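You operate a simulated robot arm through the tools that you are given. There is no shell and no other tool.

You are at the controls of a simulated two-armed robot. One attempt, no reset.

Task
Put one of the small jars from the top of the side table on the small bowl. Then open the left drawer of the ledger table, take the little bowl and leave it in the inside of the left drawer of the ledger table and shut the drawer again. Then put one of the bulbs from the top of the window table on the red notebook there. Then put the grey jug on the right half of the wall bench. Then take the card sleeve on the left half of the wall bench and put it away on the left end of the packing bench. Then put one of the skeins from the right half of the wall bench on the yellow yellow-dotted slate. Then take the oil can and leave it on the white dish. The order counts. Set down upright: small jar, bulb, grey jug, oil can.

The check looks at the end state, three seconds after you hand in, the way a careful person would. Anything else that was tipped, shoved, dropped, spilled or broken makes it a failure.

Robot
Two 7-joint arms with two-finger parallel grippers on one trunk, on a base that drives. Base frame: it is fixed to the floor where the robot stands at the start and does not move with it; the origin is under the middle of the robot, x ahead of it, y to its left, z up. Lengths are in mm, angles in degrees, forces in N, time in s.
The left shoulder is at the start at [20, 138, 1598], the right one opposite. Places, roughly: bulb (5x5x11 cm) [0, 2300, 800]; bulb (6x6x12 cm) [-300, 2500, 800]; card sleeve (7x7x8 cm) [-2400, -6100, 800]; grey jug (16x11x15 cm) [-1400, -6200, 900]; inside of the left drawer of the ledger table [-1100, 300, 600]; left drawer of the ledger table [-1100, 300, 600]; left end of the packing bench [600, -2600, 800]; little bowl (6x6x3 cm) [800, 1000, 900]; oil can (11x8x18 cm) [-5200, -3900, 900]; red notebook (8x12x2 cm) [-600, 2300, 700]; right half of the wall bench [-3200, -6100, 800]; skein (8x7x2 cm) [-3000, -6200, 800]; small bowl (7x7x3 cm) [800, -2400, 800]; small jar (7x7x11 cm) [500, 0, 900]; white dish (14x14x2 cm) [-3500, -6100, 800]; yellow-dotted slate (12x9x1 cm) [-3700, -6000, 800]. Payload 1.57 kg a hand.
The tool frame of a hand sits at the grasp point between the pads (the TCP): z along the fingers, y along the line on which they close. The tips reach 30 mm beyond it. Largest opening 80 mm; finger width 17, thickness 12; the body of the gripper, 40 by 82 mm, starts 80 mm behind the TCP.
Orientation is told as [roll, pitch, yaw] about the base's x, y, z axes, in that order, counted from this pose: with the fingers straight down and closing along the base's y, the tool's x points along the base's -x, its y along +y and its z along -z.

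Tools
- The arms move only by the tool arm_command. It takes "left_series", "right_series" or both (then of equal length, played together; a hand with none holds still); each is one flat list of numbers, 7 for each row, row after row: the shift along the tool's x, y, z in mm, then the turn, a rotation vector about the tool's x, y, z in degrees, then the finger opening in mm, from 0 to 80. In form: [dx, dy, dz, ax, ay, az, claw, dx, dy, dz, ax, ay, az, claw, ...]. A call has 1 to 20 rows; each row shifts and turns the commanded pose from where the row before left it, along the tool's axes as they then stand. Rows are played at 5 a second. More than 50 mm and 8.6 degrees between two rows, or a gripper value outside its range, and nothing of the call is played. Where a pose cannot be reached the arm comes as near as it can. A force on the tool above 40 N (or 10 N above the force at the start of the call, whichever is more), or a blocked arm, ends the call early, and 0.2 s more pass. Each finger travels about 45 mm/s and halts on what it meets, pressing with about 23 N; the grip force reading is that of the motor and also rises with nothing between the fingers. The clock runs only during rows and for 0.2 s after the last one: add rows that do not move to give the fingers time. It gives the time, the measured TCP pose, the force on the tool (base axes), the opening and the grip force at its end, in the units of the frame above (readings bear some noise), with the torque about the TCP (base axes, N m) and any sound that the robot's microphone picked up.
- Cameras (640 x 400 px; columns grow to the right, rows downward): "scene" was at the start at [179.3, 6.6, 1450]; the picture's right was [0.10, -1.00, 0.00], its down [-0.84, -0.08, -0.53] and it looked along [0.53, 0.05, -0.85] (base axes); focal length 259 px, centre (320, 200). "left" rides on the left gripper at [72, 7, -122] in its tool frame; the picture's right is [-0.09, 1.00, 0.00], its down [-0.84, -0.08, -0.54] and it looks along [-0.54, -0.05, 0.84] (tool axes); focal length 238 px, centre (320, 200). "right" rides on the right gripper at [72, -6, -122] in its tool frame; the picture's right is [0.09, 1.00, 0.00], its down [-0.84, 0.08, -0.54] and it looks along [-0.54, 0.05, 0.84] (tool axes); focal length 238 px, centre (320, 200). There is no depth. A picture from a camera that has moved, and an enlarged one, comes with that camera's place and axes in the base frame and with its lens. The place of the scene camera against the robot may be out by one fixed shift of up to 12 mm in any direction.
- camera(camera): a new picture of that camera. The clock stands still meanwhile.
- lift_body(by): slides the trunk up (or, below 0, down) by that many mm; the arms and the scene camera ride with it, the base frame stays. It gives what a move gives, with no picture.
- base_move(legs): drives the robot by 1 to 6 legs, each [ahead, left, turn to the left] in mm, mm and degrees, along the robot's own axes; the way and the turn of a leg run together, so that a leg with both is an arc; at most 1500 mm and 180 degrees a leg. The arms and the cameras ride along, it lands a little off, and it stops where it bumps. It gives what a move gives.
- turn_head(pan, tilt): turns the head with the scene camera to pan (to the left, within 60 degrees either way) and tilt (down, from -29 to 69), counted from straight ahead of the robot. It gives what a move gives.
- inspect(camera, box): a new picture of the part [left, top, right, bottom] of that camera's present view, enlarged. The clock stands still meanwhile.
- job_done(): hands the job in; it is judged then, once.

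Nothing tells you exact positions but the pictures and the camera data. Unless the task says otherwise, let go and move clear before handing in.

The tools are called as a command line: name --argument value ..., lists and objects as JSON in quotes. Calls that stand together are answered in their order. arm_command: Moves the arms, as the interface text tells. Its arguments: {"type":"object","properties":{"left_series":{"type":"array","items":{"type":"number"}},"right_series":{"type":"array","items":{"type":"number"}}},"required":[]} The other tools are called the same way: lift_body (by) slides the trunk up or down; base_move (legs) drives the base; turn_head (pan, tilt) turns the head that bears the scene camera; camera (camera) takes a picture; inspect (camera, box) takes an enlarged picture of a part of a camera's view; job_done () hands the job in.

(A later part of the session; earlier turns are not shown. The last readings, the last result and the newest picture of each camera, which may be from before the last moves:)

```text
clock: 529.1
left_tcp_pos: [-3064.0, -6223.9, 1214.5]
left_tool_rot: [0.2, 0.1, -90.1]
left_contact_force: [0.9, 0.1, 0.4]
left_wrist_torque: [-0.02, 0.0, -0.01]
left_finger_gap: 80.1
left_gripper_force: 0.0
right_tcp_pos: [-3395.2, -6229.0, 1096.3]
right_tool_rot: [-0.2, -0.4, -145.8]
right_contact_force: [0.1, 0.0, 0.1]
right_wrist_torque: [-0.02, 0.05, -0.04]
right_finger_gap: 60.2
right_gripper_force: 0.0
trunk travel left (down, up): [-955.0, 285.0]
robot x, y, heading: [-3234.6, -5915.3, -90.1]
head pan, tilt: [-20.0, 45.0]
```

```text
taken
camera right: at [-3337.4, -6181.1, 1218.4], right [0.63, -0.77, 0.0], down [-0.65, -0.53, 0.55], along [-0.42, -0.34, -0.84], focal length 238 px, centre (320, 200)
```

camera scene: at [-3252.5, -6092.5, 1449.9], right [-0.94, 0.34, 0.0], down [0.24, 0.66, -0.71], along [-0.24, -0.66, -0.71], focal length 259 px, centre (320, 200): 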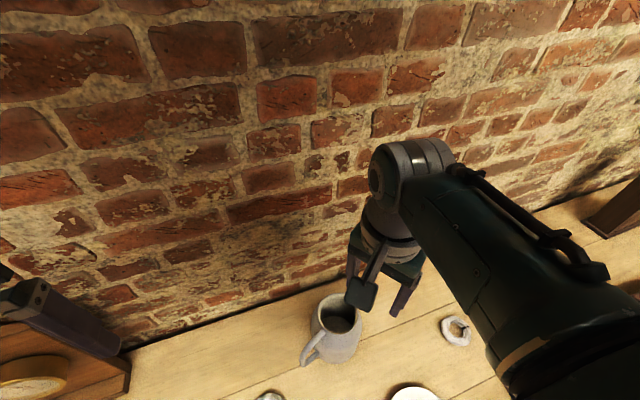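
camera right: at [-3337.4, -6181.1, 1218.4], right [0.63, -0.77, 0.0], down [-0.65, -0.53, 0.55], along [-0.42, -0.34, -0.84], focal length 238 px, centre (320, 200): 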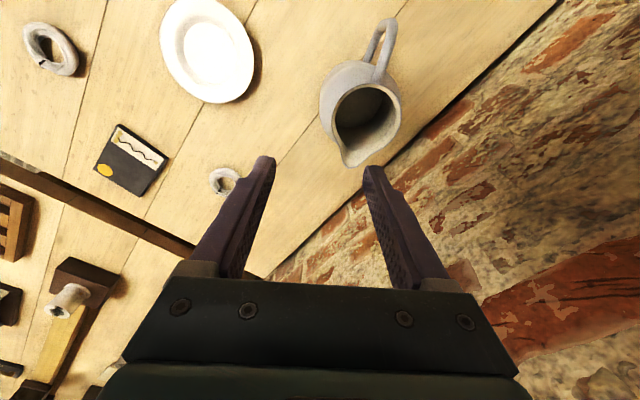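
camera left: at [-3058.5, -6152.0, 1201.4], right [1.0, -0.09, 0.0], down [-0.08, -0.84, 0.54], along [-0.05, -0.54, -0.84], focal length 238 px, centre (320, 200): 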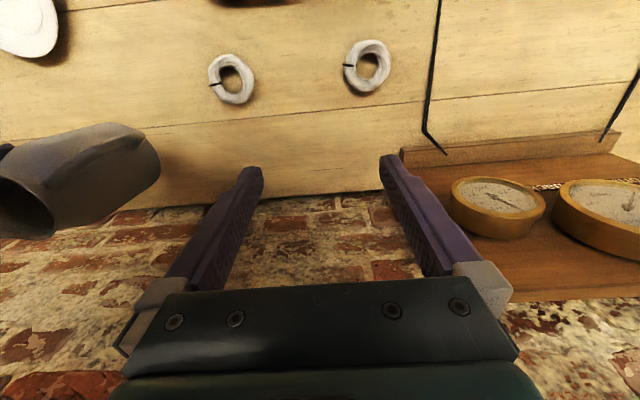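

The jug stands on the right half. I'll back off, straighten the right hand's yaw and go to the card sleeve.

base_move --legs '[[-350, 0, 0]]'

arm_command --right_series '[0, 0, 0, 0, 0, -8.5, 80, 0, 0, 0, 0, 0, -8.5, 80, 0, 0, 0, 0, 0, -8.5, 80, 0, 0, 0, 0, 0, -8.5, 80, 0, 0, 0, 0, 0, -8.5, 80, 0, 0, 0, 0, 0, -8.5, 80, 0, 0, 0, 0, 0, -4.8, 80, 0, 0, 0, 0, 0, 0, 80]'

base_move --legs '[[0, 940, 0]]'

turn_head --pan -10 --tilt 45

camera --camera "scene"

camera --camera "right"

```text
clock: 531.3
left_tcp_pos: [-3065.2, -5876.3, 1214.0]
left_tool_rot: [0.1, -0.1, -90.3]
left_contact_force: [-0.8, 0.3, 0.6]
left_wrist_torque: [-0.01, 0.04, 0.01]
left_finger_gap: 79.9
left_gripper_force: 0.0
right_tcp_pos: [-3395.3, -5877.1, 1096.3]
right_tool_rot: [0.0, -0.3, -146.2]
right_contact_force: [-0.2, 0.1, 1.3]
right_wrist_torque: [-0.02, -0.01, 0.03]
right_finger_gap: 59.9
right_gripper_force: 0.0
trunk travel left (down, up): [-955.0, 285.0]
robot x, y, heading: [-3236.8, -5564.4, -90.2]
head pan, tilt: [-20.0, 45.0]
```

```text
clock: 533.1
left_tcp_pos: [-3065.5, -5876.2, 1214.1]
left_tool_rot: [0.1, -0.1, -90.3]
left_contact_force: [-0.2, -0.4, -0.8]
left_wrist_torque: [0.03, -0.01, 0.03]
left_finger_gap: 79.9
left_gripper_force: 0.0
right_tcp_pos: [-3394.6, -5879.0, 1095.2]
right_tool_rot: [-0.4, 0.0, -90.4]
right_contact_force: [-0.1, 0.6, -0.5]
right_wrist_torque: [0.01, 0.0, 0.0]
right_finger_gap: 79.9
right_gripper_force: 0.0
trunk travel left (down, up): [-955.0, 285.0]
robot x, y, heading: [-3234.4, -5565.9, -90.2]
head pan, tilt: [-20.0, 45.0]
```

```text
clock: 538.0
left_tcp_pos: [-2146.8, -5891.0, 1214.5]
left_tool_rot: [0.1, -0.1, -91.2]
left_contact_force: [-0.1, -0.1, -0.2]
left_wrist_torque: [-0.01, 0.02, 0.0]
left_finger_gap: 80.0
left_gripper_force: 0.0
right_tcp_pos: [-2478.9, -5886.7, 1095.7]
right_tool_rot: [-0.3, -0.2, -91.3]
right_contact_force: [-0.1, 0.8, 0.2]
right_wrist_torque: [0.01, -0.01, -0.02]
right_finger_gap: 80.0
right_gripper_force: 0.1
trunk travel left (down, up): [-955.0, 285.0]
robot x, y, heading: [-2309.3, -5579.7, -91.3]
head pan, tilt: [-20.0, 45.0]
```

```text
clock: 538.7
left_tcp_pos: [-2145.9, -5890.2, 1215.1]
left_tool_rot: [0.1, -0.2, -91.3]
left_contact_force: [1.1, 0.6, 0.3]
left_wrist_torque: [0.01, -0.01, 0.01]
left_finger_gap: 80.1
left_gripper_force: 0.1
right_tcp_pos: [-2479.1, -5888.7, 1096.2]
right_tool_rot: [-0.5, -0.2, -91.4]
right_contact_force: [-0.9, 0.1, 0.2]
right_wrist_torque: [0.01, 0.0, 0.0]
right_finger_gap: 79.9
right_gripper_force: 0.1
trunk travel left (down, up): [-955.0, 285.0]
robot x, y, heading: [-2310.3, -5581.3, -91.2]
head pan, tilt: [-10.0, 45.0]
```

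```text
taken
camera scene: at [-2318.8, -5758.8, 1449.5], right [-0.98, 0.2, 0.0], down [0.14, 0.69, -0.71], along [-0.14, -0.69, -0.71], focal length 259 px, centre (320, 200)
```

scene: 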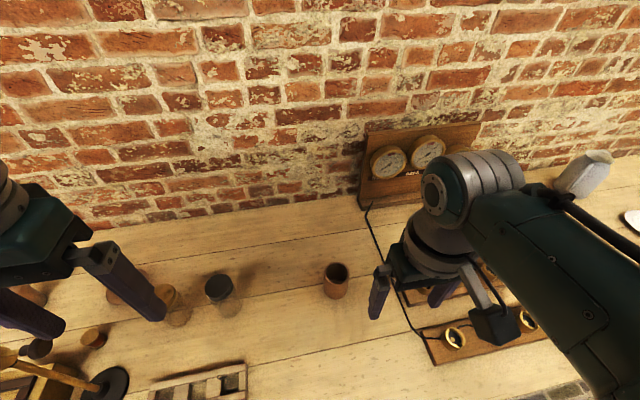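

```text
taken
camera right: at [-2481.1, -5814.6, 1218.2], right [1.0, 0.07, -0.01], down [0.06, -0.84, 0.54], along [0.03, -0.54, -0.84], focal length 238 px, centre (320, 200)
```

right: 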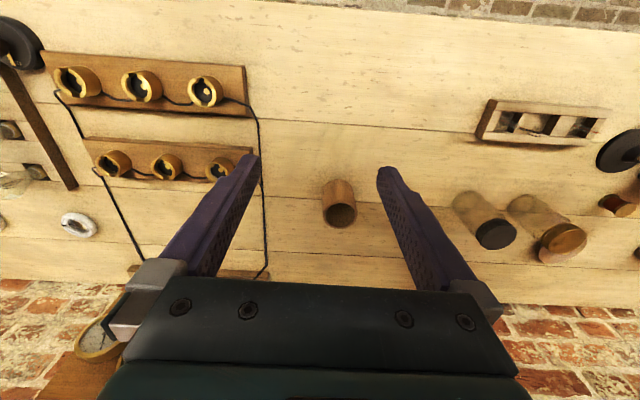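

base_move --legs '[[150, 52, 1.3]]'

lift_body --by -80

camera --camera "right"

inspect --camera "right" --box '[260, 90, 400, 195]'

```text
clock: 540.1
left_tcp_pos: [-2091.4, -6038.4, 1214.0]
left_tool_rot: [0.1, 0.0, -90.1]
left_contact_force: [0.0, 0.0, 0.8]
left_wrist_torque: [0.01, -0.03, 0.05]
left_finger_gap: 79.9
left_gripper_force: 0.0
right_tcp_pos: [-2422.0, -6041.6, 1095.7]
right_tool_rot: [-0.4, -0.1, -90.2]
right_contact_force: [1.1, -0.5, 0.1]
right_wrist_torque: [0.02, -0.05, 0.03]
right_finger_gap: 79.9
right_gripper_force: 0.0
trunk travel left (down, up): [-955.0, 285.0]
robot x, y, heading: [-2262.9, -5729.1, -90.2]
head pan, tilt: [-10.0, 45.0]
```

```text
clock: 541.3
left_tcp_pos: [-2090.6, -6038.4, 1134.4]
left_tool_rot: [0.0, 0.0, -90.1]
left_contact_force: [0.2, 0.6, 0.2]
left_wrist_torque: [0.0, -0.04, 0.04]
left_finger_gap: 79.6
left_gripper_force: 0.0
right_tcp_pos: [-2422.0, -6042.4, 1015.5]
right_tool_rot: [-0.3, -0.1, -90.2]
right_contact_force: [0.1, -0.7, 0.0]
right_wrist_torque: [0.02, -0.03, -0.02]
right_finger_gap: 80.3
right_gripper_force: 0.1
trunk travel left (down, up): [-875.0, 365.0]
robot x, y, heading: [-2266.7, -5728.0, -89.9]
head pan, tilt: [-10.0, 45.0]
```

```text
taken
camera right: at [-2426.1, -5969.2, 1138.2], right [1.0, 0.09, -0.01], down [0.08, -0.84, 0.54], along [0.04, -0.54, -0.84], focal length 238 px, centre (320, 200)
```

right: 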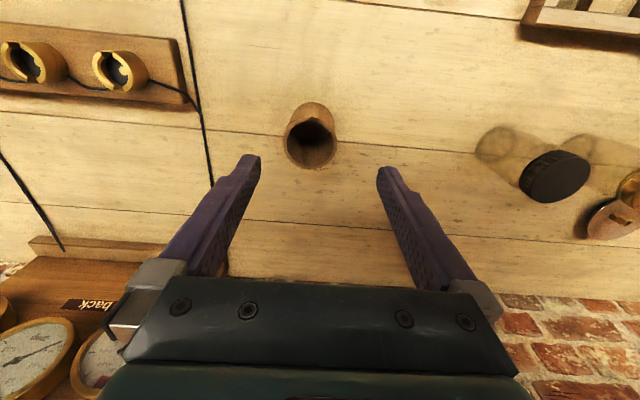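

```text
3.81 times, centred on (330, 142) of right
camera zoom: at [-2426.1, -5969.2, 1138.2], right [1.0, 0.09, -0.01], down [0.08, -0.84, 0.54], along [0.04, -0.54, -0.84], focal length 908 px, centre (282, 419)
```

zoom: 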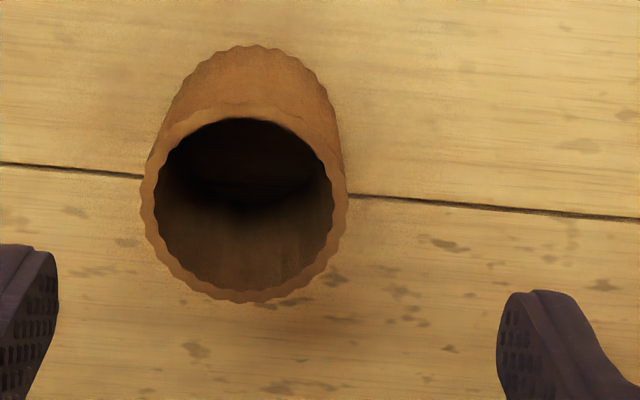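

arm_command --right_series '[-23.2, -7.5, 0, 0, 0, 0, 80, 0, 0, 0, 0, 0, 0, 80]'

lift_body --by -110

camera --camera "right"

camera --camera "scene"

```text
clock: 541.9
left_tcp_pos: [-2092.4, -6038.4, 1133.1]
left_tool_rot: [0.0, -0.1, -90.1]
left_contact_force: [-0.5, -0.2, 0.2]
left_wrist_torque: [0.0, -0.02, -0.01]
left_finger_gap: 80.2
left_gripper_force: 0.0
right_tcp_pos: [-2428.8, -6065.3, 1016.2]
right_tool_rot: [-0.3, -0.2, -90.2]
right_contact_force: [1.1, -0.5, 0.5]
right_wrist_torque: [-0.01, 0.01, 0.02]
right_finger_gap: 80.0
right_gripper_force: 0.0
trunk travel left (down, up): [-875.0, 365.0]
robot x, y, heading: [-2261.9, -5727.7, -90.2]
head pan, tilt: [-10.0, 45.0]
```

```text
clock: 543.3
left_tcp_pos: [-2090.0, -6038.7, 1024.0]
left_tool_rot: [0.0, -0.1, -90.1]
left_contact_force: [-0.5, -1.2, -0.4]
left_wrist_torque: [0.01, -0.02, -0.01]
left_finger_gap: 79.9
left_gripper_force: 0.2
right_tcp_pos: [-2429.2, -6064.5, 906.9]
right_tool_rot: [-0.3, -0.1, -90.2]
right_contact_force: [-0.1, 1.1, 0.3]
right_wrist_torque: [0.0, 0.01, 0.02]
right_finger_gap: 80.1
right_gripper_force: 0.0
trunk travel left (down, up): [-765.0, 475.0]
robot x, y, heading: [-2259.6, -5729.0, -90.0]
head pan, tilt: [-10.0, 45.0]
```

```text
taken
camera right: at [-2433.7, -5992.3, 1028.3], right [1.0, 0.09, -0.01], down [0.08, -0.84, 0.54], along [0.04, -0.54, -0.84], focal length 238 px, centre (320, 200)
```

right: 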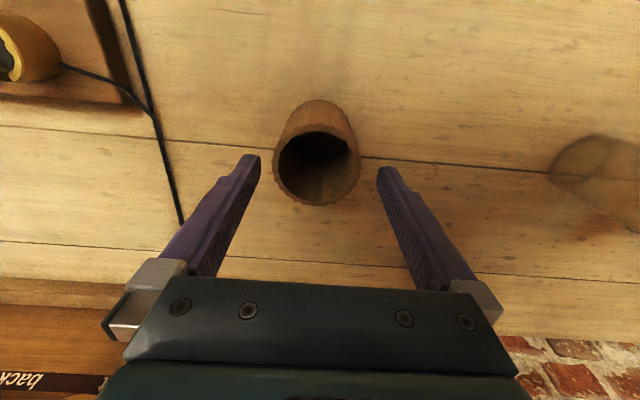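

```text
taken
camera scene: at [-2265.0, -5910.4, 1259.5], right [-0.98, 0.17, 0.0], down [0.12, 0.7, -0.71], along [-0.12, -0.7, -0.71], focal length 259 px, centre (320, 200)
```

scene: 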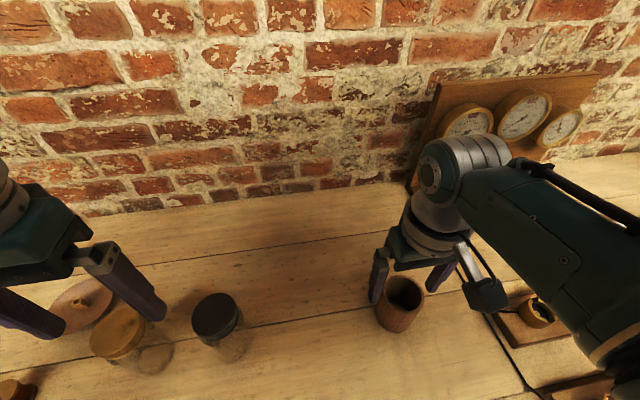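

arm_command --left_series '[20, 0, -45, 0, 0, 0, 60, 20, 0, -45, 0, 0, 0, 40, 0, 0, 0, 0, 0, 0, 20, 0, 0, 0, 0, 0, 0, 0]'

lift_body --by -72

camera --camera "right"

```text
clock: 544.3
left_tcp_pos: [-2089.8, -5998.5, 1112.5]
left_tool_rot: [0.1, 0.0, -90.1]
left_contact_force: [0.3, 0.1, -1.1]
left_wrist_torque: [0.02, 0.04, -0.01]
left_finger_gap: 0.2
left_gripper_force: 1.5
right_tcp_pos: [-2428.7, -6064.8, 905.6]
right_tool_rot: [-0.3, -0.1, -90.2]
right_contact_force: [0.3, 0.4, 0.6]
right_wrist_torque: [-0.04, 0.03, 0.0]
right_finger_gap: 79.9
right_gripper_force: 0.0
trunk travel left (down, up): [-765.0, 475.0]
robot x, y, heading: [-2261.0, -5735.5, -90.4]
head pan, tilt: [-10.0, 45.0]
```

```text
clock: 545.4
left_tcp_pos: [-2090.7, -5996.8, 1041.9]
left_tool_rot: [0.0, -0.1, -90.2]
left_contact_force: [-1.2, 0.5, -0.7]
left_wrist_torque: [0.01, 0.0, 0.02]
left_finger_gap: 0.0
left_gripper_force: 21.8
right_tcp_pos: [-2429.1, -6064.4, 834.2]
right_tool_rot: [-0.3, -0.1, -90.2]
right_contact_force: [-0.6, -0.2, 0.1]
right_wrist_torque: [-0.04, 0.02, 0.0]
right_finger_gap: 80.0
right_gripper_force: 0.0
trunk travel left (down, up): [-693.0, 547.0]
robot x, y, heading: [-2259.8, -5731.4, -90.2]
head pan, tilt: [-10.0, 45.0]
```

```text
taken
camera right: at [-2433.7, -5992.4, 956.3], right [1.0, 0.09, -0.01], down [0.08, -0.84, 0.54], along [0.04, -0.54, -0.84], focal length 238 px, centre (320, 200)
```

right: 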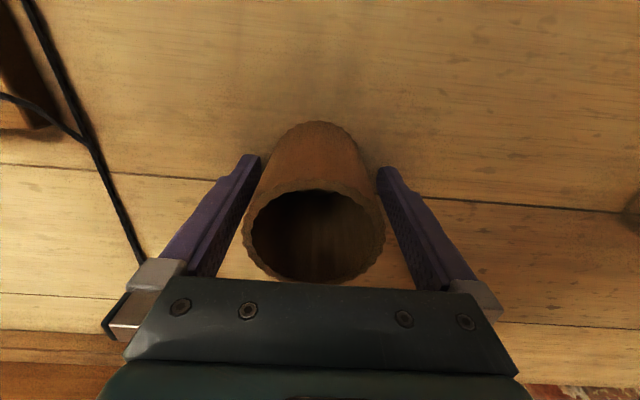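

arm_command --right_series '[0, 0, 0, 0, 0, 0, 70, 0, 0, 0, 0, 0, 0, 62, 0, 0, 0, 0, 0, 0, 56, 0, 0, 0, 0, 0, 0, 50, 0, 0, 0, 0, 0, 0, 50]'

lift_body --by 250

camera --camera "right"

```text
clock: 546.6
left_tcp_pos: [-2089.6, -5998.8, 1041.0]
left_tool_rot: [0.1, 0.0, -90.1]
left_contact_force: [-0.2, 0.0, 0.5]
left_wrist_torque: [0.01, 0.03, 0.02]
left_finger_gap: 0.0
left_gripper_force: 21.4
right_tcp_pos: [-2428.9, -6064.4, 835.3]
right_tool_rot: [-0.4, -0.1, -90.2]
right_contact_force: [-0.9, 0.3, 0.9]
right_wrist_torque: [-0.02, 0.01, 0.01]
right_finger_gap: 66.6
right_gripper_force: 22.6
trunk travel left (down, up): [-693.0, 547.0]
robot x, y, heading: [-2261.9, -5730.0, -90.3]
head pan, tilt: [-10.0, 45.0]
```

```text
clock: 549.2
left_tcp_pos: [-2090.9, -5998.8, 1291.9]
left_tool_rot: [0.1, -0.1, -90.2]
left_contact_force: [0.3, -0.2, 0.6]
left_wrist_torque: [-0.01, 0.0, 0.02]
left_finger_gap: 0.1
left_gripper_force: 20.8
right_tcp_pos: [-2429.6, -6065.3, 1084.3]
right_tool_rot: [-0.4, -0.1, -90.2]
right_contact_force: [-0.3, 0.1, -0.5]
right_wrist_torque: [-0.03, -0.01, 0.01]
right_finger_gap: 66.9
right_gripper_force: 23.0
trunk travel left (down, up): [-943.0, 297.0]
robot x, y, heading: [-2261.2, -5731.1, -90.2]
head pan, tilt: [-10.0, 45.0]
```

```text
taken
camera right: at [-2433.7, -5992.3, 1206.2], right [1.0, 0.09, -0.01], down [0.08, -0.84, 0.54], along [0.04, -0.54, -0.84], focal length 238 px, centre (320, 200)
```

right: 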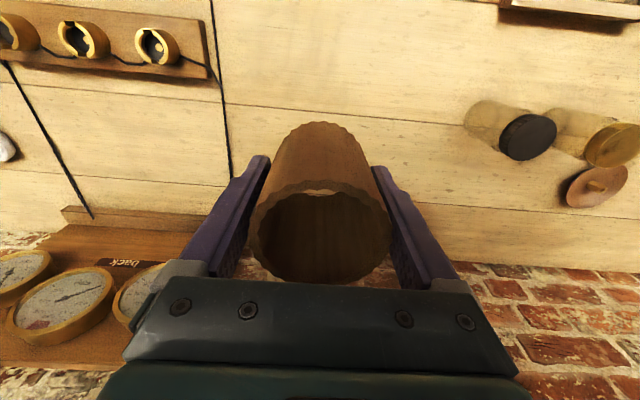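

The sleeve is held. I'll carry it across to the left end of the packing bench (target about (590, -2605)).

base_move --legs '[[-500, 0, 0], [0, 0, 90.2], [1050, 0, 0], [1050, 0, 0], [0, 1400, 0], [0, 1390, 0]]'

turn_head --pan -10 --tilt 40

camera --camera "scene"

```text
clock: 578.8
left_tcp_pos: [197.8, -2356.1, 1291.6]
left_tool_rot: [0.0, -0.1, -2.6]
left_contact_force: [-0.4, -0.2, 0.0]
left_wrist_torque: [-0.01, 0.0, 0.01]
left_finger_gap: 0.2
left_gripper_force: 21.0
right_tcp_pos: [248.3, -2697.7, 1084.6]
right_tool_rot: [-0.5, -0.1, -2.8]
right_contact_force: [-0.2, -1.0, 0.1]
right_wrist_torque: [0.0, -0.04, -0.01]
right_finger_gap: 66.9
right_gripper_force: 22.8
trunk travel left (down, up): [-943.0, 297.0]
robot x, y, heading: [-78.7, -2515.4, -2.7]
head pan, tilt: [-10.0, 45.0]
```

```text
clock: 579.4
left_tcp_pos: [198.2, -2354.9, 1292.4]
left_tool_rot: [0.0, 0.0, -2.5]
left_contact_force: [0.4, 0.1, 0.2]
left_wrist_torque: [-0.02, -0.01, -0.02]
left_finger_gap: 0.0
left_gripper_force: 21.3
right_tcp_pos: [249.1, -2698.0, 1083.5]
right_tool_rot: [-0.5, -0.2, -2.8]
right_contact_force: [0.8, -0.2, 0.9]
right_wrist_torque: [-0.04, 0.01, 0.01]
right_finger_gap: 66.7
right_gripper_force: 22.8
trunk travel left (down, up): [-943.0, 297.0]
robot x, y, heading: [-75.9, -2514.1, -2.6]
head pan, tilt: [-10.0, 40.0]
```

```text
taken
camera scene: at [116.5, -2538.1, 1444.7], right [-0.22, -0.98, 0.0], down [-0.63, 0.14, -0.77], along [0.75, -0.17, -0.64], focal length 259 px, centre (320, 200)
```

scene: 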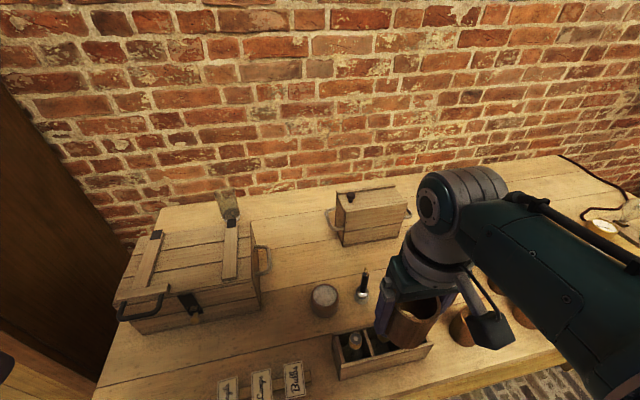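

base_move --legs '[[0, 0, 2.6], [283, 93, 0]]'

turn_head --pan -10 --tilt 55

camera --camera "scene"

camera --camera "right"

```text
clock: 581.9
left_tcp_pos: [470.8, -2253.0, 1292.1]
left_tool_rot: [-0.1, 0.0, -0.3]
left_contact_force: [0.0, 0.5, 0.3]
left_wrist_torque: [0.02, 0.02, 0.05]
left_finger_gap: 0.2
left_gripper_force: 21.5
right_tcp_pos: [536.6, -2591.3, 1083.7]
right_tool_rot: [-0.4, 0.0, -0.5]
right_contact_force: [-0.5, -0.1, 1.1]
right_wrist_torque: [0.0, 0.03, 0.01]
right_finger_gap: 66.7
right_gripper_force: 22.9
trunk travel left (down, up): [-943.0, 297.0]
robot x, y, heading: [208.5, -2424.0, -0.4]
head pan, tilt: [-10.0, 40.0]
```

```text
clock: 582.6
left_tcp_pos: [471.5, -2254.3, 1290.7]
left_tool_rot: [0.1, 0.0, -0.3]
left_contact_force: [-0.8, 0.1, -0.7]
left_wrist_torque: [-0.04, 0.0, -0.02]
left_finger_gap: 0.1
left_gripper_force: 20.9
right_tcp_pos: [536.4, -2592.7, 1085.0]
right_tool_rot: [-0.3, -0.1, -0.4]
right_contact_force: [-0.1, 0.4, -0.1]
right_wrist_torque: [0.02, 0.0, 0.02]
right_finger_gap: 66.8
right_gripper_force: 22.9
trunk travel left (down, up): [-943.0, 297.0]
robot x, y, heading: [205.3, -2424.3, -0.3]
head pan, tilt: [-10.0, 55.0]
```

```text
taken
camera scene: at [383.6, -2436.2, 1424.1], right [-0.18, -0.98, 0.0], down [-0.81, 0.15, -0.57], along [0.56, -0.1, -0.82], focal length 259 px, centre (320, 200)
```

scene: 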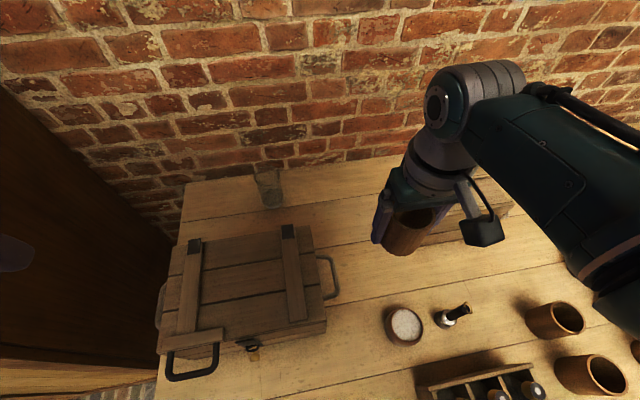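

```text
taken
camera right: at [464.9, -2597.0, 1206.2], right [-0.08, 1.0, -0.01], down [0.84, 0.07, 0.54], along [0.54, 0.04, -0.84], focal length 238 px, centre (320, 200)
```

right: 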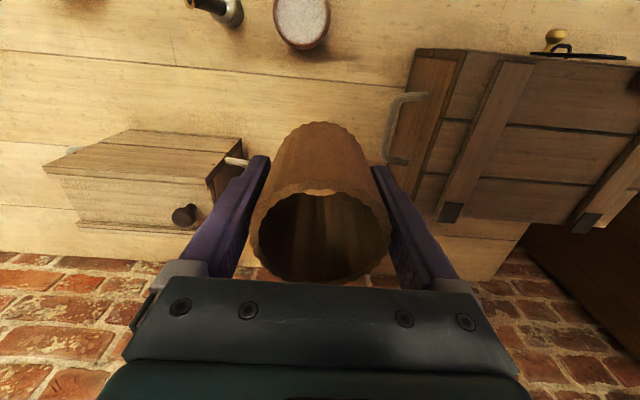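

base_move --legs '[[72, 3, 0.3]]'

lift_body --by -200

camera --camera "right"

camera --camera "scene"

```text
clock: 583.6
left_tcp_pos: [540.4, -2248.8, 1291.0]
left_tool_rot: [0.0, 0.0, 0.0]
left_contact_force: [-0.9, -0.7, 0.1]
left_wrist_torque: [0.03, -0.04, 0.0]
left_finger_gap: 0.3
left_gripper_force: 21.7
right_tcp_pos: [607.3, -2588.4, 1083.8]
right_tool_rot: [-0.4, 0.0, -0.2]
right_contact_force: [-0.7, 0.6, 0.3]
right_wrist_torque: [-0.01, -0.03, 0.03]
right_finger_gap: 66.7
right_gripper_force: 23.0
trunk travel left (down, up): [-943.0, 297.0]
robot x, y, heading: [273.8, -2418.5, 0.3]
head pan, tilt: [-10.0, 55.0]
```

```text
clock: 585.8
left_tcp_pos: [540.9, -2247.8, 1091.0]
left_tool_rot: [0.1, 0.1, 0.0]
left_contact_force: [0.3, -0.4, 0.9]
left_wrist_torque: [-0.01, -0.03, 0.0]
left_finger_gap: 0.2
left_gripper_force: 21.3
right_tcp_pos: [607.7, -2586.7, 884.8]
right_tool_rot: [-0.4, 0.0, -0.1]
right_contact_force: [-0.8, -1.0, -0.3]
right_wrist_torque: [-0.02, -0.03, -0.01]
right_finger_gap: 66.7
right_gripper_force: 22.8
trunk travel left (down, up): [-743.0, 497.0]
robot x, y, heading: [270.8, -2420.4, -0.0]
head pan, tilt: [-10.0, 55.0]
```

```text
taken
camera right: at [536.6, -2592.7, 1006.2], right [-0.09, 1.0, -0.01], down [0.84, 0.08, 0.54], along [0.54, 0.04, -0.84], focal length 238 px, centre (320, 200)
```

right: 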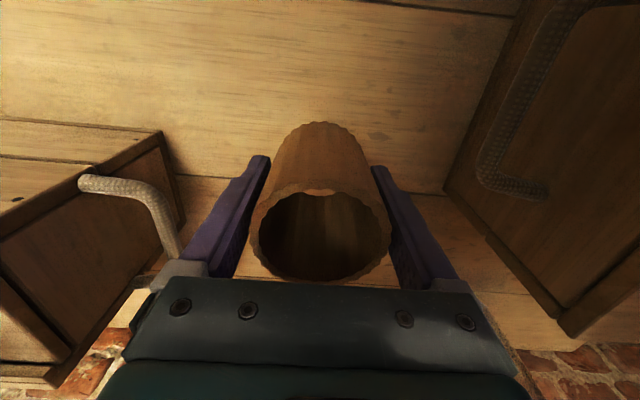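

```text
taken
camera scene: at [454.5, -2432.5, 1224.1], right [-0.17, -0.98, 0.0], down [-0.81, 0.14, -0.57], along [0.56, -0.1, -0.82], focal length 259 px, centre (320, 200)
```

scene: 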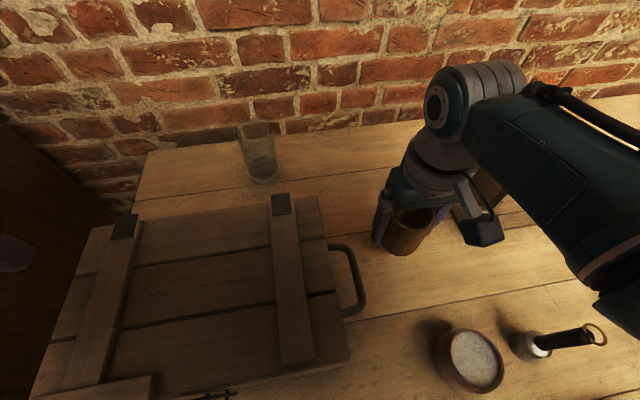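

lift_body --by -50

arm_command --right_series '[0, 0, 4, 0, 0, 0, 50, 0, 0, 3, 0, 0, 0, 50, 0, 0, 3, 0, 0, 0, 50, 0, 0, 3, 0, 0, 0, 50, 0, 0, 2, 0, 0, 0, 50, 0, 0, 2, 0, 0, 0, 50, 0, 0, 2, 0, 0, 0, 50, 0, 0, 0, 0, 0, 0, 50]'

```text
clock: 586.7
left_tcp_pos: [540.2, -2248.2, 1040.6]
left_tool_rot: [0.0, 0.0, 0.0]
left_contact_force: [-0.2, 0.4, -0.5]
left_wrist_torque: [-0.03, -0.03, 0.0]
left_finger_gap: 0.0
left_gripper_force: 22.0
right_tcp_pos: [608.3, -2586.8, 833.8]
right_tool_rot: [-0.4, -0.1, -0.2]
right_contact_force: [-0.9, 0.6, 6.0]
right_wrist_torque: [0.19, -0.01, 0.02]
right_finger_gap: 66.9
right_gripper_force: 23.2
trunk travel left (down, up): [-693.0, 547.0]
robot x, y, heading: [273.5, -2418.6, -0.2]
head pan, tilt: [-10.0, 55.0]
```

```text
clock: 587.4
left_tcp_pos: [540.0, -2249.4, 1040.7]
left_tool_rot: [0.1, 0.0, 0.0]
left_contact_force: [0.0, -0.5, 0.5]
left_wrist_torque: [0.01, 0.0, 0.03]
left_finger_gap: 0.1
left_gripper_force: 21.0
right_tcp_pos: [607.6, -2587.2, 829.2]
right_tool_rot: [-0.2, -0.1, -0.1]
right_contact_force: [-6.9, -0.8, 20.7]
right_wrist_torque: [0.71, 0.23, 0.15]
right_finger_gap: 66.8
right_gripper_force: 23.1
trunk travel left (down, up): [-693.0, 547.0]
robot x, y, heading: [273.3, -2420.8, -0.1]
head pan, tilt: [-10.0, 55.0]
stopped in row 3 (right hand): the force on the tool passed its limit at 48 N (the readings are from after the stop); the commanded pose is now the measured one
```

arm_command --right_series '[0, 0, -2, 0, 0, 0, 50, 0, 0, 0, 0, 0, 0, 66, 0, 0, 0, 0, 0, 0, 70, 0, 0, 0, 0, 0, 0, 80, 0, 0, 0, 0, 0, 0, 80, 0, 0, 0, 0, 0, 0, 80]'

camera --camera "right"

lift_body --by 200

camera --camera "right"

camera --camera "scene"

```text
clock: 588.8
left_tcp_pos: [540.1, -2248.6, 1041.0]
left_tool_rot: [0.1, 0.0, -0.1]
left_contact_force: [0.6, 0.2, 0.2]
left_wrist_torque: [0.0, 0.01, -0.01]
left_finger_gap: 0.0
left_gripper_force: 21.1
right_tcp_pos: [608.2, -2586.6, 830.6]
right_tool_rot: [-0.1, 0.0, -0.1]
right_contact_force: [-0.6, 0.2, -0.1]
right_wrist_torque: [0.0, -0.01, 0.03]
right_finger_gap: 80.1
right_gripper_force: 0.1
trunk travel left (down, up): [-693.0, 547.0]
robot x, y, heading: [274.1, -2423.2, 0.1]
head pan, tilt: [-10.0, 55.0]
```

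```text
taken
camera right: at [537.3, -2592.3, 953.3], right [-0.09, 1.0, 0.0], down [0.84, 0.08, 0.54], along [0.54, 0.05, -0.84], focal length 238 px, centre (320, 200)
```

right: 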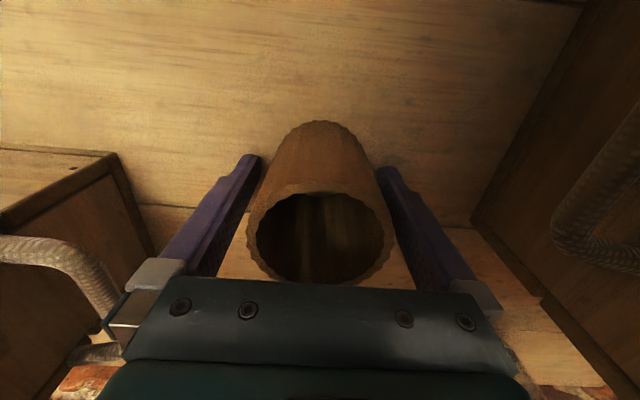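

```text
clock: 590.9
left_tcp_pos: [540.2, -2249.2, 1240.6]
left_tool_rot: [0.0, 0.0, 0.0]
left_contact_force: [-0.1, -0.5, 0.1]
left_wrist_torque: [-0.01, -0.04, 0.04]
left_finger_gap: 0.1
left_gripper_force: 21.3
right_tcp_pos: [607.3, -2586.2, 1031.5]
right_tool_rot: [-0.1, 0.0, -0.2]
right_contact_force: [0.3, 0.3, -0.2]
right_wrist_torque: [-0.02, 0.0, 0.01]
right_finger_gap: 79.7
right_gripper_force: 0.0
trunk travel left (down, up): [-893.0, 347.0]
robot x, y, heading: [274.0, -2420.7, 0.2]
head pan, tilt: [-10.0, 55.0]
```

```text
taken
camera right: at [537.2, -2592.3, 1153.2], right [-0.09, 1.0, 0.0], down [0.84, 0.08, 0.54], along [0.54, 0.05, -0.84], focal length 238 px, centre (320, 200)
```

right: 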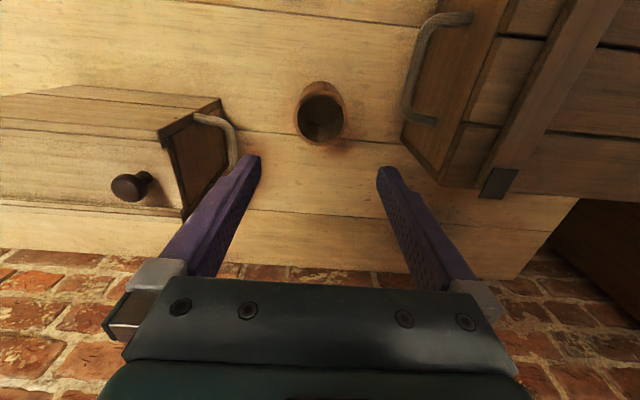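

```text
taken
camera scene: at [454.4, -2432.5, 1374.0], right [-0.17, -0.98, 0.0], down [-0.81, 0.14, -0.57], along [0.56, -0.1, -0.82], focal length 259 px, centre (320, 200)
```

scene: 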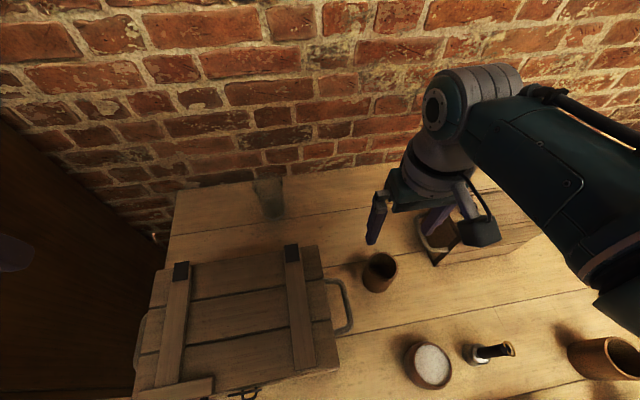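

inspect --camera "scene" --box '[220, 150, 320, 240]'

```text
4.44 times, centred on (270, 195) of scene
camera zoom: at [454.4, -2432.5, 1374.0], right [-0.17, -0.98, 0.0], down [-0.81, 0.14, -0.57], along [0.56, -0.1, -0.82], focal length 1152 px, centre (542, 222)
```

zoom: 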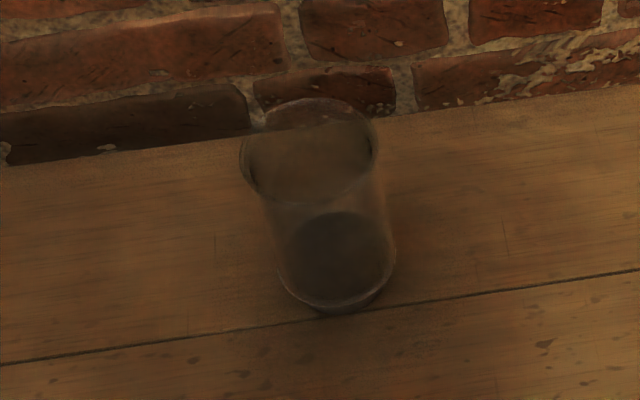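

The sleeve is in place and the jar still stands on its bowl. Now back to the wall bench for a skein.

lift_body --by 100

base_move --legs '[[-350, 0, 0], [0, -1400, 0], [0, -1300, 0], [-1200, 0, 0], [-1200, 0, 0], [-950, 0, 0]]'

base_move --legs '[[0, 0, -90]]'

turn_head --pan -10 --tilt 35

camera --camera "scene"

```text
clock: 592.2
left_tcp_pos: [538.9, -2248.9, 1341.5]
left_tool_rot: [0.1, 0.0, 0.0]
left_contact_force: [0.5, -0.2, 0.4]
left_wrist_torque: [0.01, 0.0, 0.01]
left_finger_gap: 0.1
left_gripper_force: 21.5
right_tcp_pos: [607.8, -2586.6, 1130.2]
right_tool_rot: [-0.1, -0.1, -0.1]
right_contact_force: [0.5, -0.3, -0.4]
right_wrist_torque: [0.0, 0.0, 0.02]
right_finger_gap: 80.0
right_gripper_force: 0.0
trunk travel left (down, up): [-993.0, 247.0]
robot x, y, heading: [273.2, -2419.7, 0.1]
head pan, tilt: [-10.0, 55.0]
```

```text
clock: 623.0
left_tcp_pos: [-3118.4, -4973.4, 1340.0]
left_tool_rot: [0.1, 0.0, 0.8]
left_contact_force: [0.2, 0.0, 0.0]
left_wrist_torque: [0.01, 0.02, -0.01]
left_finger_gap: 0.0
left_gripper_force: 20.8
right_tcp_pos: [-3045.5, -5311.1, 1132.5]
right_tool_rot: [-0.1, -0.1, 0.6]
right_contact_force: [-0.3, 0.8, 0.5]
right_wrist_torque: [-0.01, 0.01, 0.05]
right_finger_gap: 79.9
right_gripper_force: 0.1
trunk travel left (down, up): [-993.0, 247.0]
robot x, y, heading: [-3385.2, -5146.9, 0.8]
head pan, tilt: [-10.0, 55.0]
```

```text
clock: 627.3
left_tcp_pos: [-3213.9, -5417.5, 1341.0]
left_tool_rot: [0.1, -0.1, -90.4]
left_contact_force: [0.6, -0.2, 0.3]
left_wrist_torque: [-0.01, -0.01, -0.05]
left_finger_gap: 0.3
left_gripper_force: 21.4
right_tcp_pos: [-3551.9, -5482.3, 1130.7]
right_tool_rot: [-0.2, -0.1, -90.5]
right_contact_force: [0.0, -0.6, 0.0]
right_wrist_torque: [-0.01, -0.02, -0.01]
right_finger_gap: 79.7
right_gripper_force: 0.1
trunk travel left (down, up): [-993.0, 247.0]
robot x, y, heading: [-3382.7, -5147.5, -90.3]
head pan, tilt: [-10.0, 55.0]
```

```text
clock: 628.1
left_tcp_pos: [-3215.6, -5417.9, 1340.7]
left_tool_rot: [0.1, 0.1, -90.4]
left_contact_force: [-0.3, 0.6, -0.3]
left_wrist_torque: [-0.02, -0.02, -0.03]
left_finger_gap: 0.2
left_gripper_force: 21.5
right_tcp_pos: [-3551.7, -5481.4, 1130.6]
right_tool_rot: [-0.2, -0.1, -90.5]
right_contact_force: [0.3, 0.7, 0.3]
right_wrist_torque: [-0.03, 0.0, -0.01]
right_finger_gap: 80.1
right_gripper_force: 0.0
trunk travel left (down, up): [-993.0, 247.0]
robot x, y, heading: [-3385.3, -5147.5, -90.4]
head pan, tilt: [-10.0, 35.0]
```

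```text
taken
camera scene: at [-3389.6, -5335.0, 1502.2], right [-0.98, 0.18, 0.0], down [0.1, 0.56, -0.82], along [-0.15, -0.81, -0.57], focal length 259 px, centre (320, 200)
```

scene: 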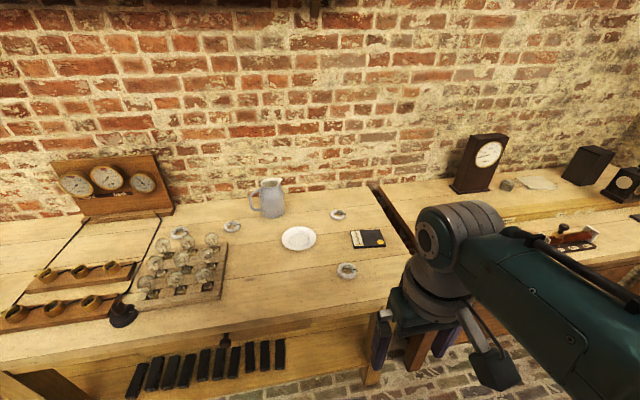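

inspect --camera "scene" --box '[240, 170, 420, 300]'

```text
3.08 times, centred on (330, 235) of scene
camera zoom: at [-3389.6, -5335.0, 1502.2], right [-0.98, 0.18, 0.0], down [0.1, 0.56, -0.82], along [-0.15, -0.81, -0.57], focal length 798 px, centre (289, 92)
```

zoom: 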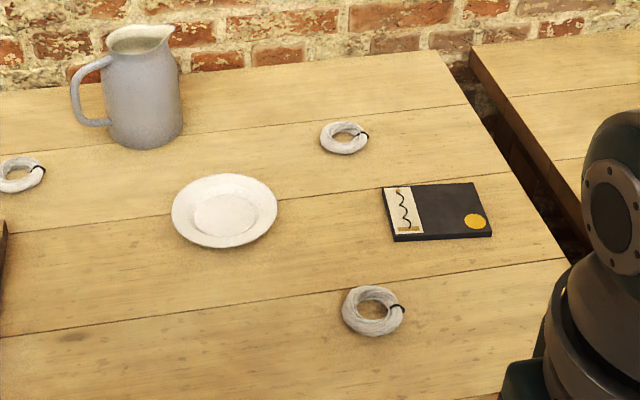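

base_move --legs '[[390, -20, 0.4]]'

lift_body --by -100

camera --camera "right"

inspect --camera "right" --box '[250, 60, 390, 165]'

```text
clock: 630.6
left_tcp_pos: [-3234.3, -5804.4, 1342.4]
left_tool_rot: [0.1, 0.0, -90.1]
left_contact_force: [-0.7, 0.1, 0.9]
left_wrist_torque: [-0.01, 0.0, -0.04]
left_finger_gap: 0.0
left_gripper_force: 21.7
right_tcp_pos: [-3572.7, -5871.6, 1132.3]
right_tool_rot: [-0.2, 0.0, -90.2]
right_contact_force: [0.6, -0.8, -0.1]
right_wrist_torque: [-0.01, 0.0, -0.01]
right_finger_gap: 80.1
right_gripper_force: 0.1
trunk travel left (down, up): [-993.0, 247.0]
robot x, y, heading: [-3405.5, -5538.4, -90.0]
head pan, tilt: [-10.0, 35.0]
```

```text
clock: 631.9
left_tcp_pos: [-3233.4, -5803.3, 1240.7]
left_tool_rot: [0.1, 0.0, -90.0]
left_contact_force: [-0.6, -0.4, -1.1]
left_wrist_torque: [0.04, -0.01, 0.0]
left_finger_gap: 0.0
left_gripper_force: 20.7
right_tcp_pos: [-3574.0, -5870.7, 1032.2]
right_tool_rot: [-0.1, -0.1, -90.2]
right_contact_force: [0.3, 0.4, -0.8]
right_wrist_torque: [-0.02, 0.01, -0.01]
right_finger_gap: 80.2
right_gripper_force: 0.0
trunk travel left (down, up): [-893.0, 347.0]
robot x, y, heading: [-3403.2, -5534.5, -90.1]
head pan, tilt: [-10.0, 35.0]
```

```text
taken
camera right: at [-3577.0, -5799.0, 1153.3], right [1.0, 0.09, 0.0], down [0.08, -0.84, 0.54], along [0.05, -0.54, -0.84], focal length 238 px, centre (320, 200)
```

right: 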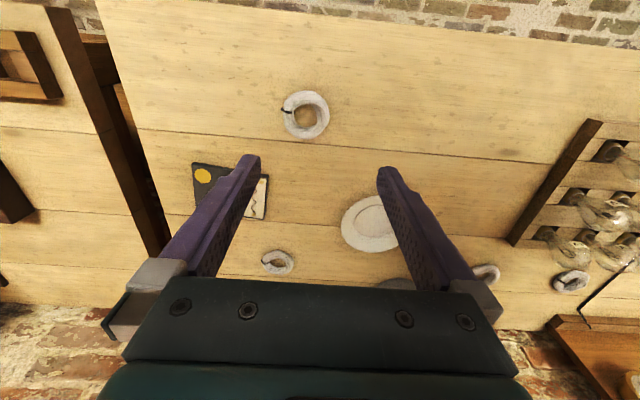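

```text
3.81 times, centred on (320, 112) of right
camera zoom: at [-3577.0, -5799.0, 1153.3], right [1.0, 0.09, 0.0], down [0.08, -0.84, 0.54], along [0.05, -0.54, -0.84], focal length 908 px, centre (320, 533)
```

zoom: 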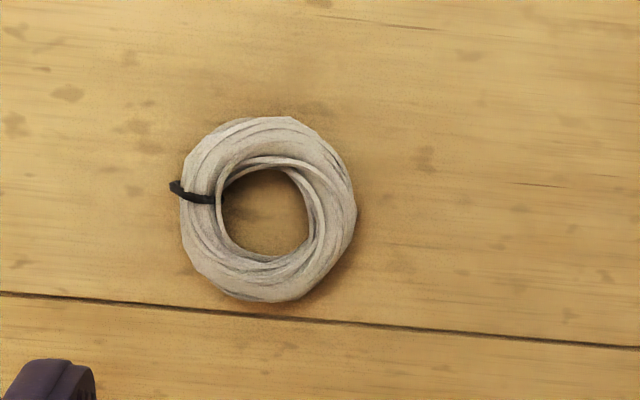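

arm_command --right_series '[-13.3, -17.3, 0, 0, 0, 0, 80, 0, 0, 0, 0, 0, 0, 80]'

lift_body --by -150

camera --camera "right"

inspect --camera "right" --box '[240, 80, 400, 200]'

```text
clock: 632.5
left_tcp_pos: [-3234.4, -5804.1, 1241.0]
left_tool_rot: [0.1, 0.0, -90.1]
left_contact_force: [0.6, -0.4, 0.0]
left_wrist_torque: [0.02, -0.02, 0.0]
left_finger_gap: 0.0
left_gripper_force: 21.2
right_tcp_pos: [-3588.6, -5885.3, 1031.5]
right_tool_rot: [-0.2, 0.1, -90.2]
right_contact_force: [0.1, -0.3, -0.5]
right_wrist_torque: [0.0, 0.01, -0.04]
right_finger_gap: 80.0
right_gripper_force: 0.1
trunk travel left (down, up): [-893.0, 347.0]
robot x, y, heading: [-3405.0, -5537.3, -90.2]
head pan, tilt: [-10.0, 35.0]
```

```text
clock: 634.2
left_tcp_pos: [-3233.3, -5803.5, 1090.7]
left_tool_rot: [0.2, 0.0, -90.1]
left_contact_force: [0.8, -0.6, -0.4]
left_wrist_torque: [0.01, 0.01, -0.03]
left_finger_gap: 0.1
left_gripper_force: 21.7
right_tcp_pos: [-3588.6, -5885.4, 881.4]
right_tool_rot: [-0.3, 0.0, -90.1]
right_contact_force: [0.3, -0.4, 0.0]
right_wrist_torque: [0.0, 0.01, 0.02]
right_finger_gap: 80.1
right_gripper_force: 0.0
trunk travel left (down, up): [-743.0, 497.0]
robot x, y, heading: [-3406.3, -5538.3, -90.1]
head pan, tilt: [-10.0, 35.0]
```

```text
taken
camera right: at [-3593.8, -5812.8, 1003.2], right [1.0, 0.09, 0.0], down [0.08, -0.84, 0.54], along [0.05, -0.54, -0.84], focal length 238 px, centre (320, 200)
```

right: 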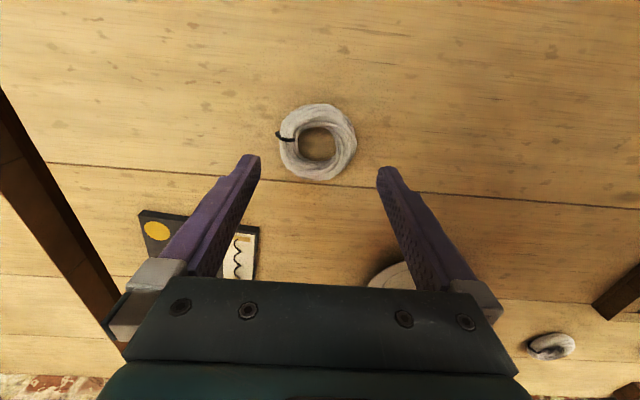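

```text
3.33 times, centred on (320, 140) of right
camera zoom: at [-3593.8, -5812.8, 1003.2], right [1.0, 0.09, 0.0], down [0.08, -0.84, 0.54], along [0.05, -0.54, -0.84], focal length 794 px, centre (320, 400)
```

zoom: 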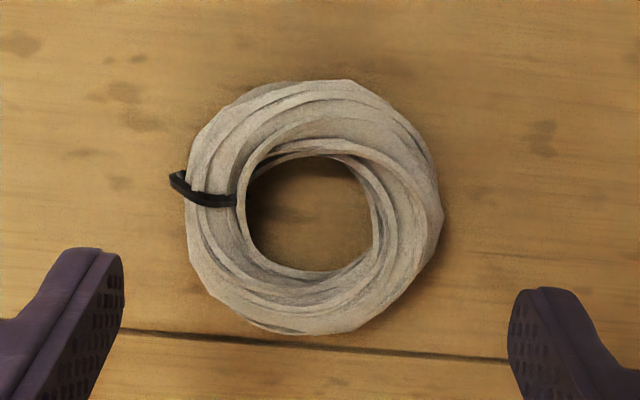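

arm_command --right_series '[0, -3, 0, 0, 0, 0, 80, 0, 0, 0, 0, 0, 0, 80]'

lift_body --by -45

inspect --camera "right" --box '[230, 100, 410, 235]'

```text
clock: 634.9
left_tcp_pos: [-3235.5, -5804.6, 1091.3]
left_tool_rot: [0.1, 0.0, -90.1]
left_contact_force: [-0.1, -0.2, -0.1]
left_wrist_torque: [-0.02, -0.01, 0.01]
left_finger_gap: 0.0
left_gripper_force: 20.7
right_tcp_pos: [-3592.0, -5886.0, 880.7]
right_tool_rot: [-0.1, -0.1, -90.2]
right_contact_force: [-0.1, -0.5, 0.7]
right_wrist_torque: [-0.01, 0.0, 0.01]
right_finger_gap: 80.4
right_gripper_force: 0.1
trunk travel left (down, up): [-743.0, 497.0]
robot x, y, heading: [-3407.8, -5533.8, -89.9]
head pan, tilt: [-10.0, 35.0]
```

```text
clock: 635.7
left_tcp_pos: [-3234.8, -5803.9, 1046.3]
left_tool_rot: [0.2, 0.1, -90.0]
left_contact_force: [0.0, 0.0, 0.8]
left_wrist_torque: [0.03, 0.02, 0.02]
left_finger_gap: 0.3
left_gripper_force: 21.4
right_tcp_pos: [-3591.7, -5886.1, 834.7]
right_tool_rot: [-0.2, -0.1, -90.1]
right_contact_force: [0.3, 0.5, 0.0]
right_wrist_torque: [0.02, -0.02, -0.02]
right_finger_gap: 79.9
right_gripper_force: 0.1
trunk travel left (down, up): [-698.0, 542.0]
robot x, y, heading: [-3408.8, -5534.8, -90.0]
head pan, tilt: [-10.0, 35.0]
```

```text
2.96 times, centred on (320, 168) of right
camera zoom: at [-3596.9, -5813.6, 958.0], right [1.0, 0.09, 0.0], down [0.08, -0.84, 0.54], along [0.05, -0.54, -0.84], focal length 706 px, centre (320, 296)
```

zoom: 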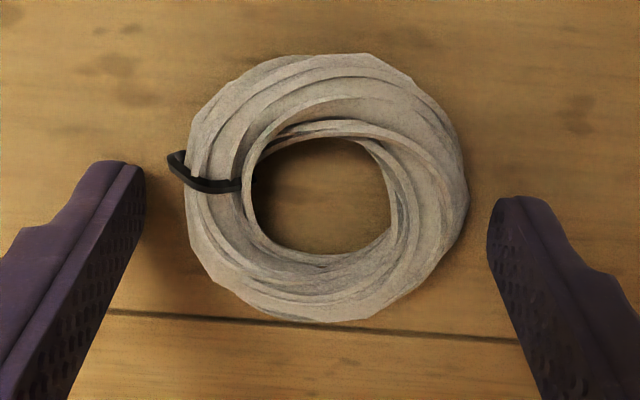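

arm_command --right_series '[0, 0, 5, 0, 0, 0, 80, 0, 0, 4, 0, 0, 0, 80, 0, 0, 3, 0, 0, 0, 80, 0, 0, 0, 0, 0, 0, 72, 0, 0, 0, 0, 0, 0, 66, 0, 0, 0, 0, 0, 0, 58, 0, 0, 0, 0, 0, 0, 50, 0, 0, 0, 0, 0, 0, 50]'

inspect --camera "right" --box '[230, 100, 410, 235]'

```text
clock: 636.4
left_tcp_pos: [-3234.8, -5803.6, 1046.2]
left_tool_rot: [0.1, 0.0, -90.1]
left_contact_force: [-0.6, -0.3, 0.2]
left_wrist_torque: [-0.02, -0.01, 0.01]
left_finger_gap: 0.0
left_gripper_force: 21.2
right_tcp_pos: [-3591.6, -5887.1, 828.9]
right_tool_rot: [0.0, 0.0, -90.2]
right_contact_force: [0.6, 9.2, 23.2]
right_wrist_torque: [0.22, 0.01, 0.04]
right_finger_gap: 79.6
right_gripper_force: 0.0
trunk travel left (down, up): [-698.0, 542.0]
robot x, y, heading: [-3407.5, -5537.6, -90.0]
head pan, tilt: [-10.0, 35.0]
stopped in row 3 (right hand): the force on the tool passed its limit at 51 N (the readings are from after the stop); the commanded pose is now the measured one
```

```text
2.96 times, centred on (320, 168) of right
camera zoom: at [-3597.0, -5813.8, 952.1], right [1.0, 0.09, 0.0], down [0.08, -0.84, 0.54], along [0.05, -0.54, -0.84], focal length 706 px, centre (320, 296)
```

zoom: 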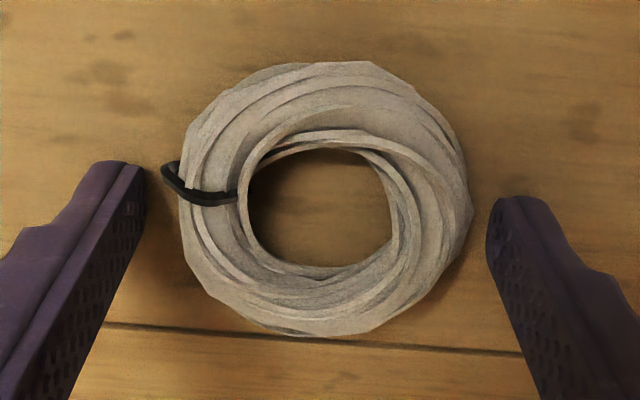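

arm_command --right_series '[0, 0, -2, 0, 0, 0, 80, 0, 0, 0, 0, 0, 0, 74, 0, 0, 0, 0, 0, 0, 68, 0, 0, 0, 0, 0, 0, 60, 0, 0, 0, 0, 0, 0, 50, 0, 0, 0, 0, 0, 0, 50]'

inspect --camera "right" --box '[230, 100, 410, 235]'

```text
clock: 637.8
left_tcp_pos: [-3233.5, -5804.4, 1044.9]
left_tool_rot: [0.1, 0.0, -90.1]
left_contact_force: [0.2, 0.3, 0.3]
left_wrist_torque: [-0.01, -0.01, 0.01]
left_finger_gap: 0.1
left_gripper_force: 21.2
right_tcp_pos: [-3591.3, -5886.5, 829.8]
right_tool_rot: [0.0, 0.0, -90.2]
right_contact_force: [0.8, -0.1, 1.1]
right_wrist_torque: [0.02, -0.03, -0.02]
right_finger_gap: 67.6
right_gripper_force: 23.2
trunk travel left (down, up): [-698.0, 542.0]
robot x, y, heading: [-3408.8, -5535.3, -90.1]
head pan, tilt: [-10.0, 35.0]
```

```text
2.96 times, centred on (320, 168) of right
camera zoom: at [-3596.1, -5813.8, 952.8], right [1.0, 0.09, 0.0], down [0.07, -0.84, 0.54], along [0.05, -0.54, -0.84], focal length 706 px, centre (320, 296)
```

zoom: 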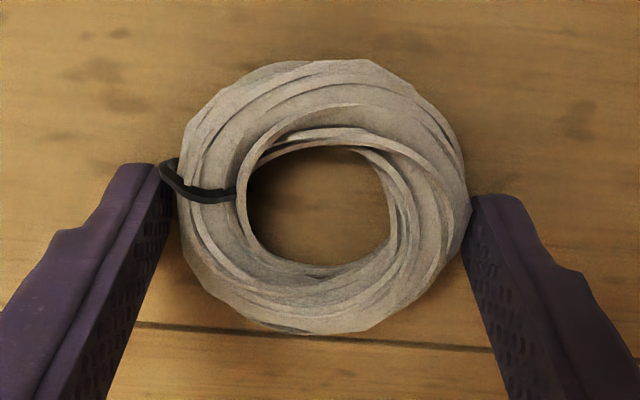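

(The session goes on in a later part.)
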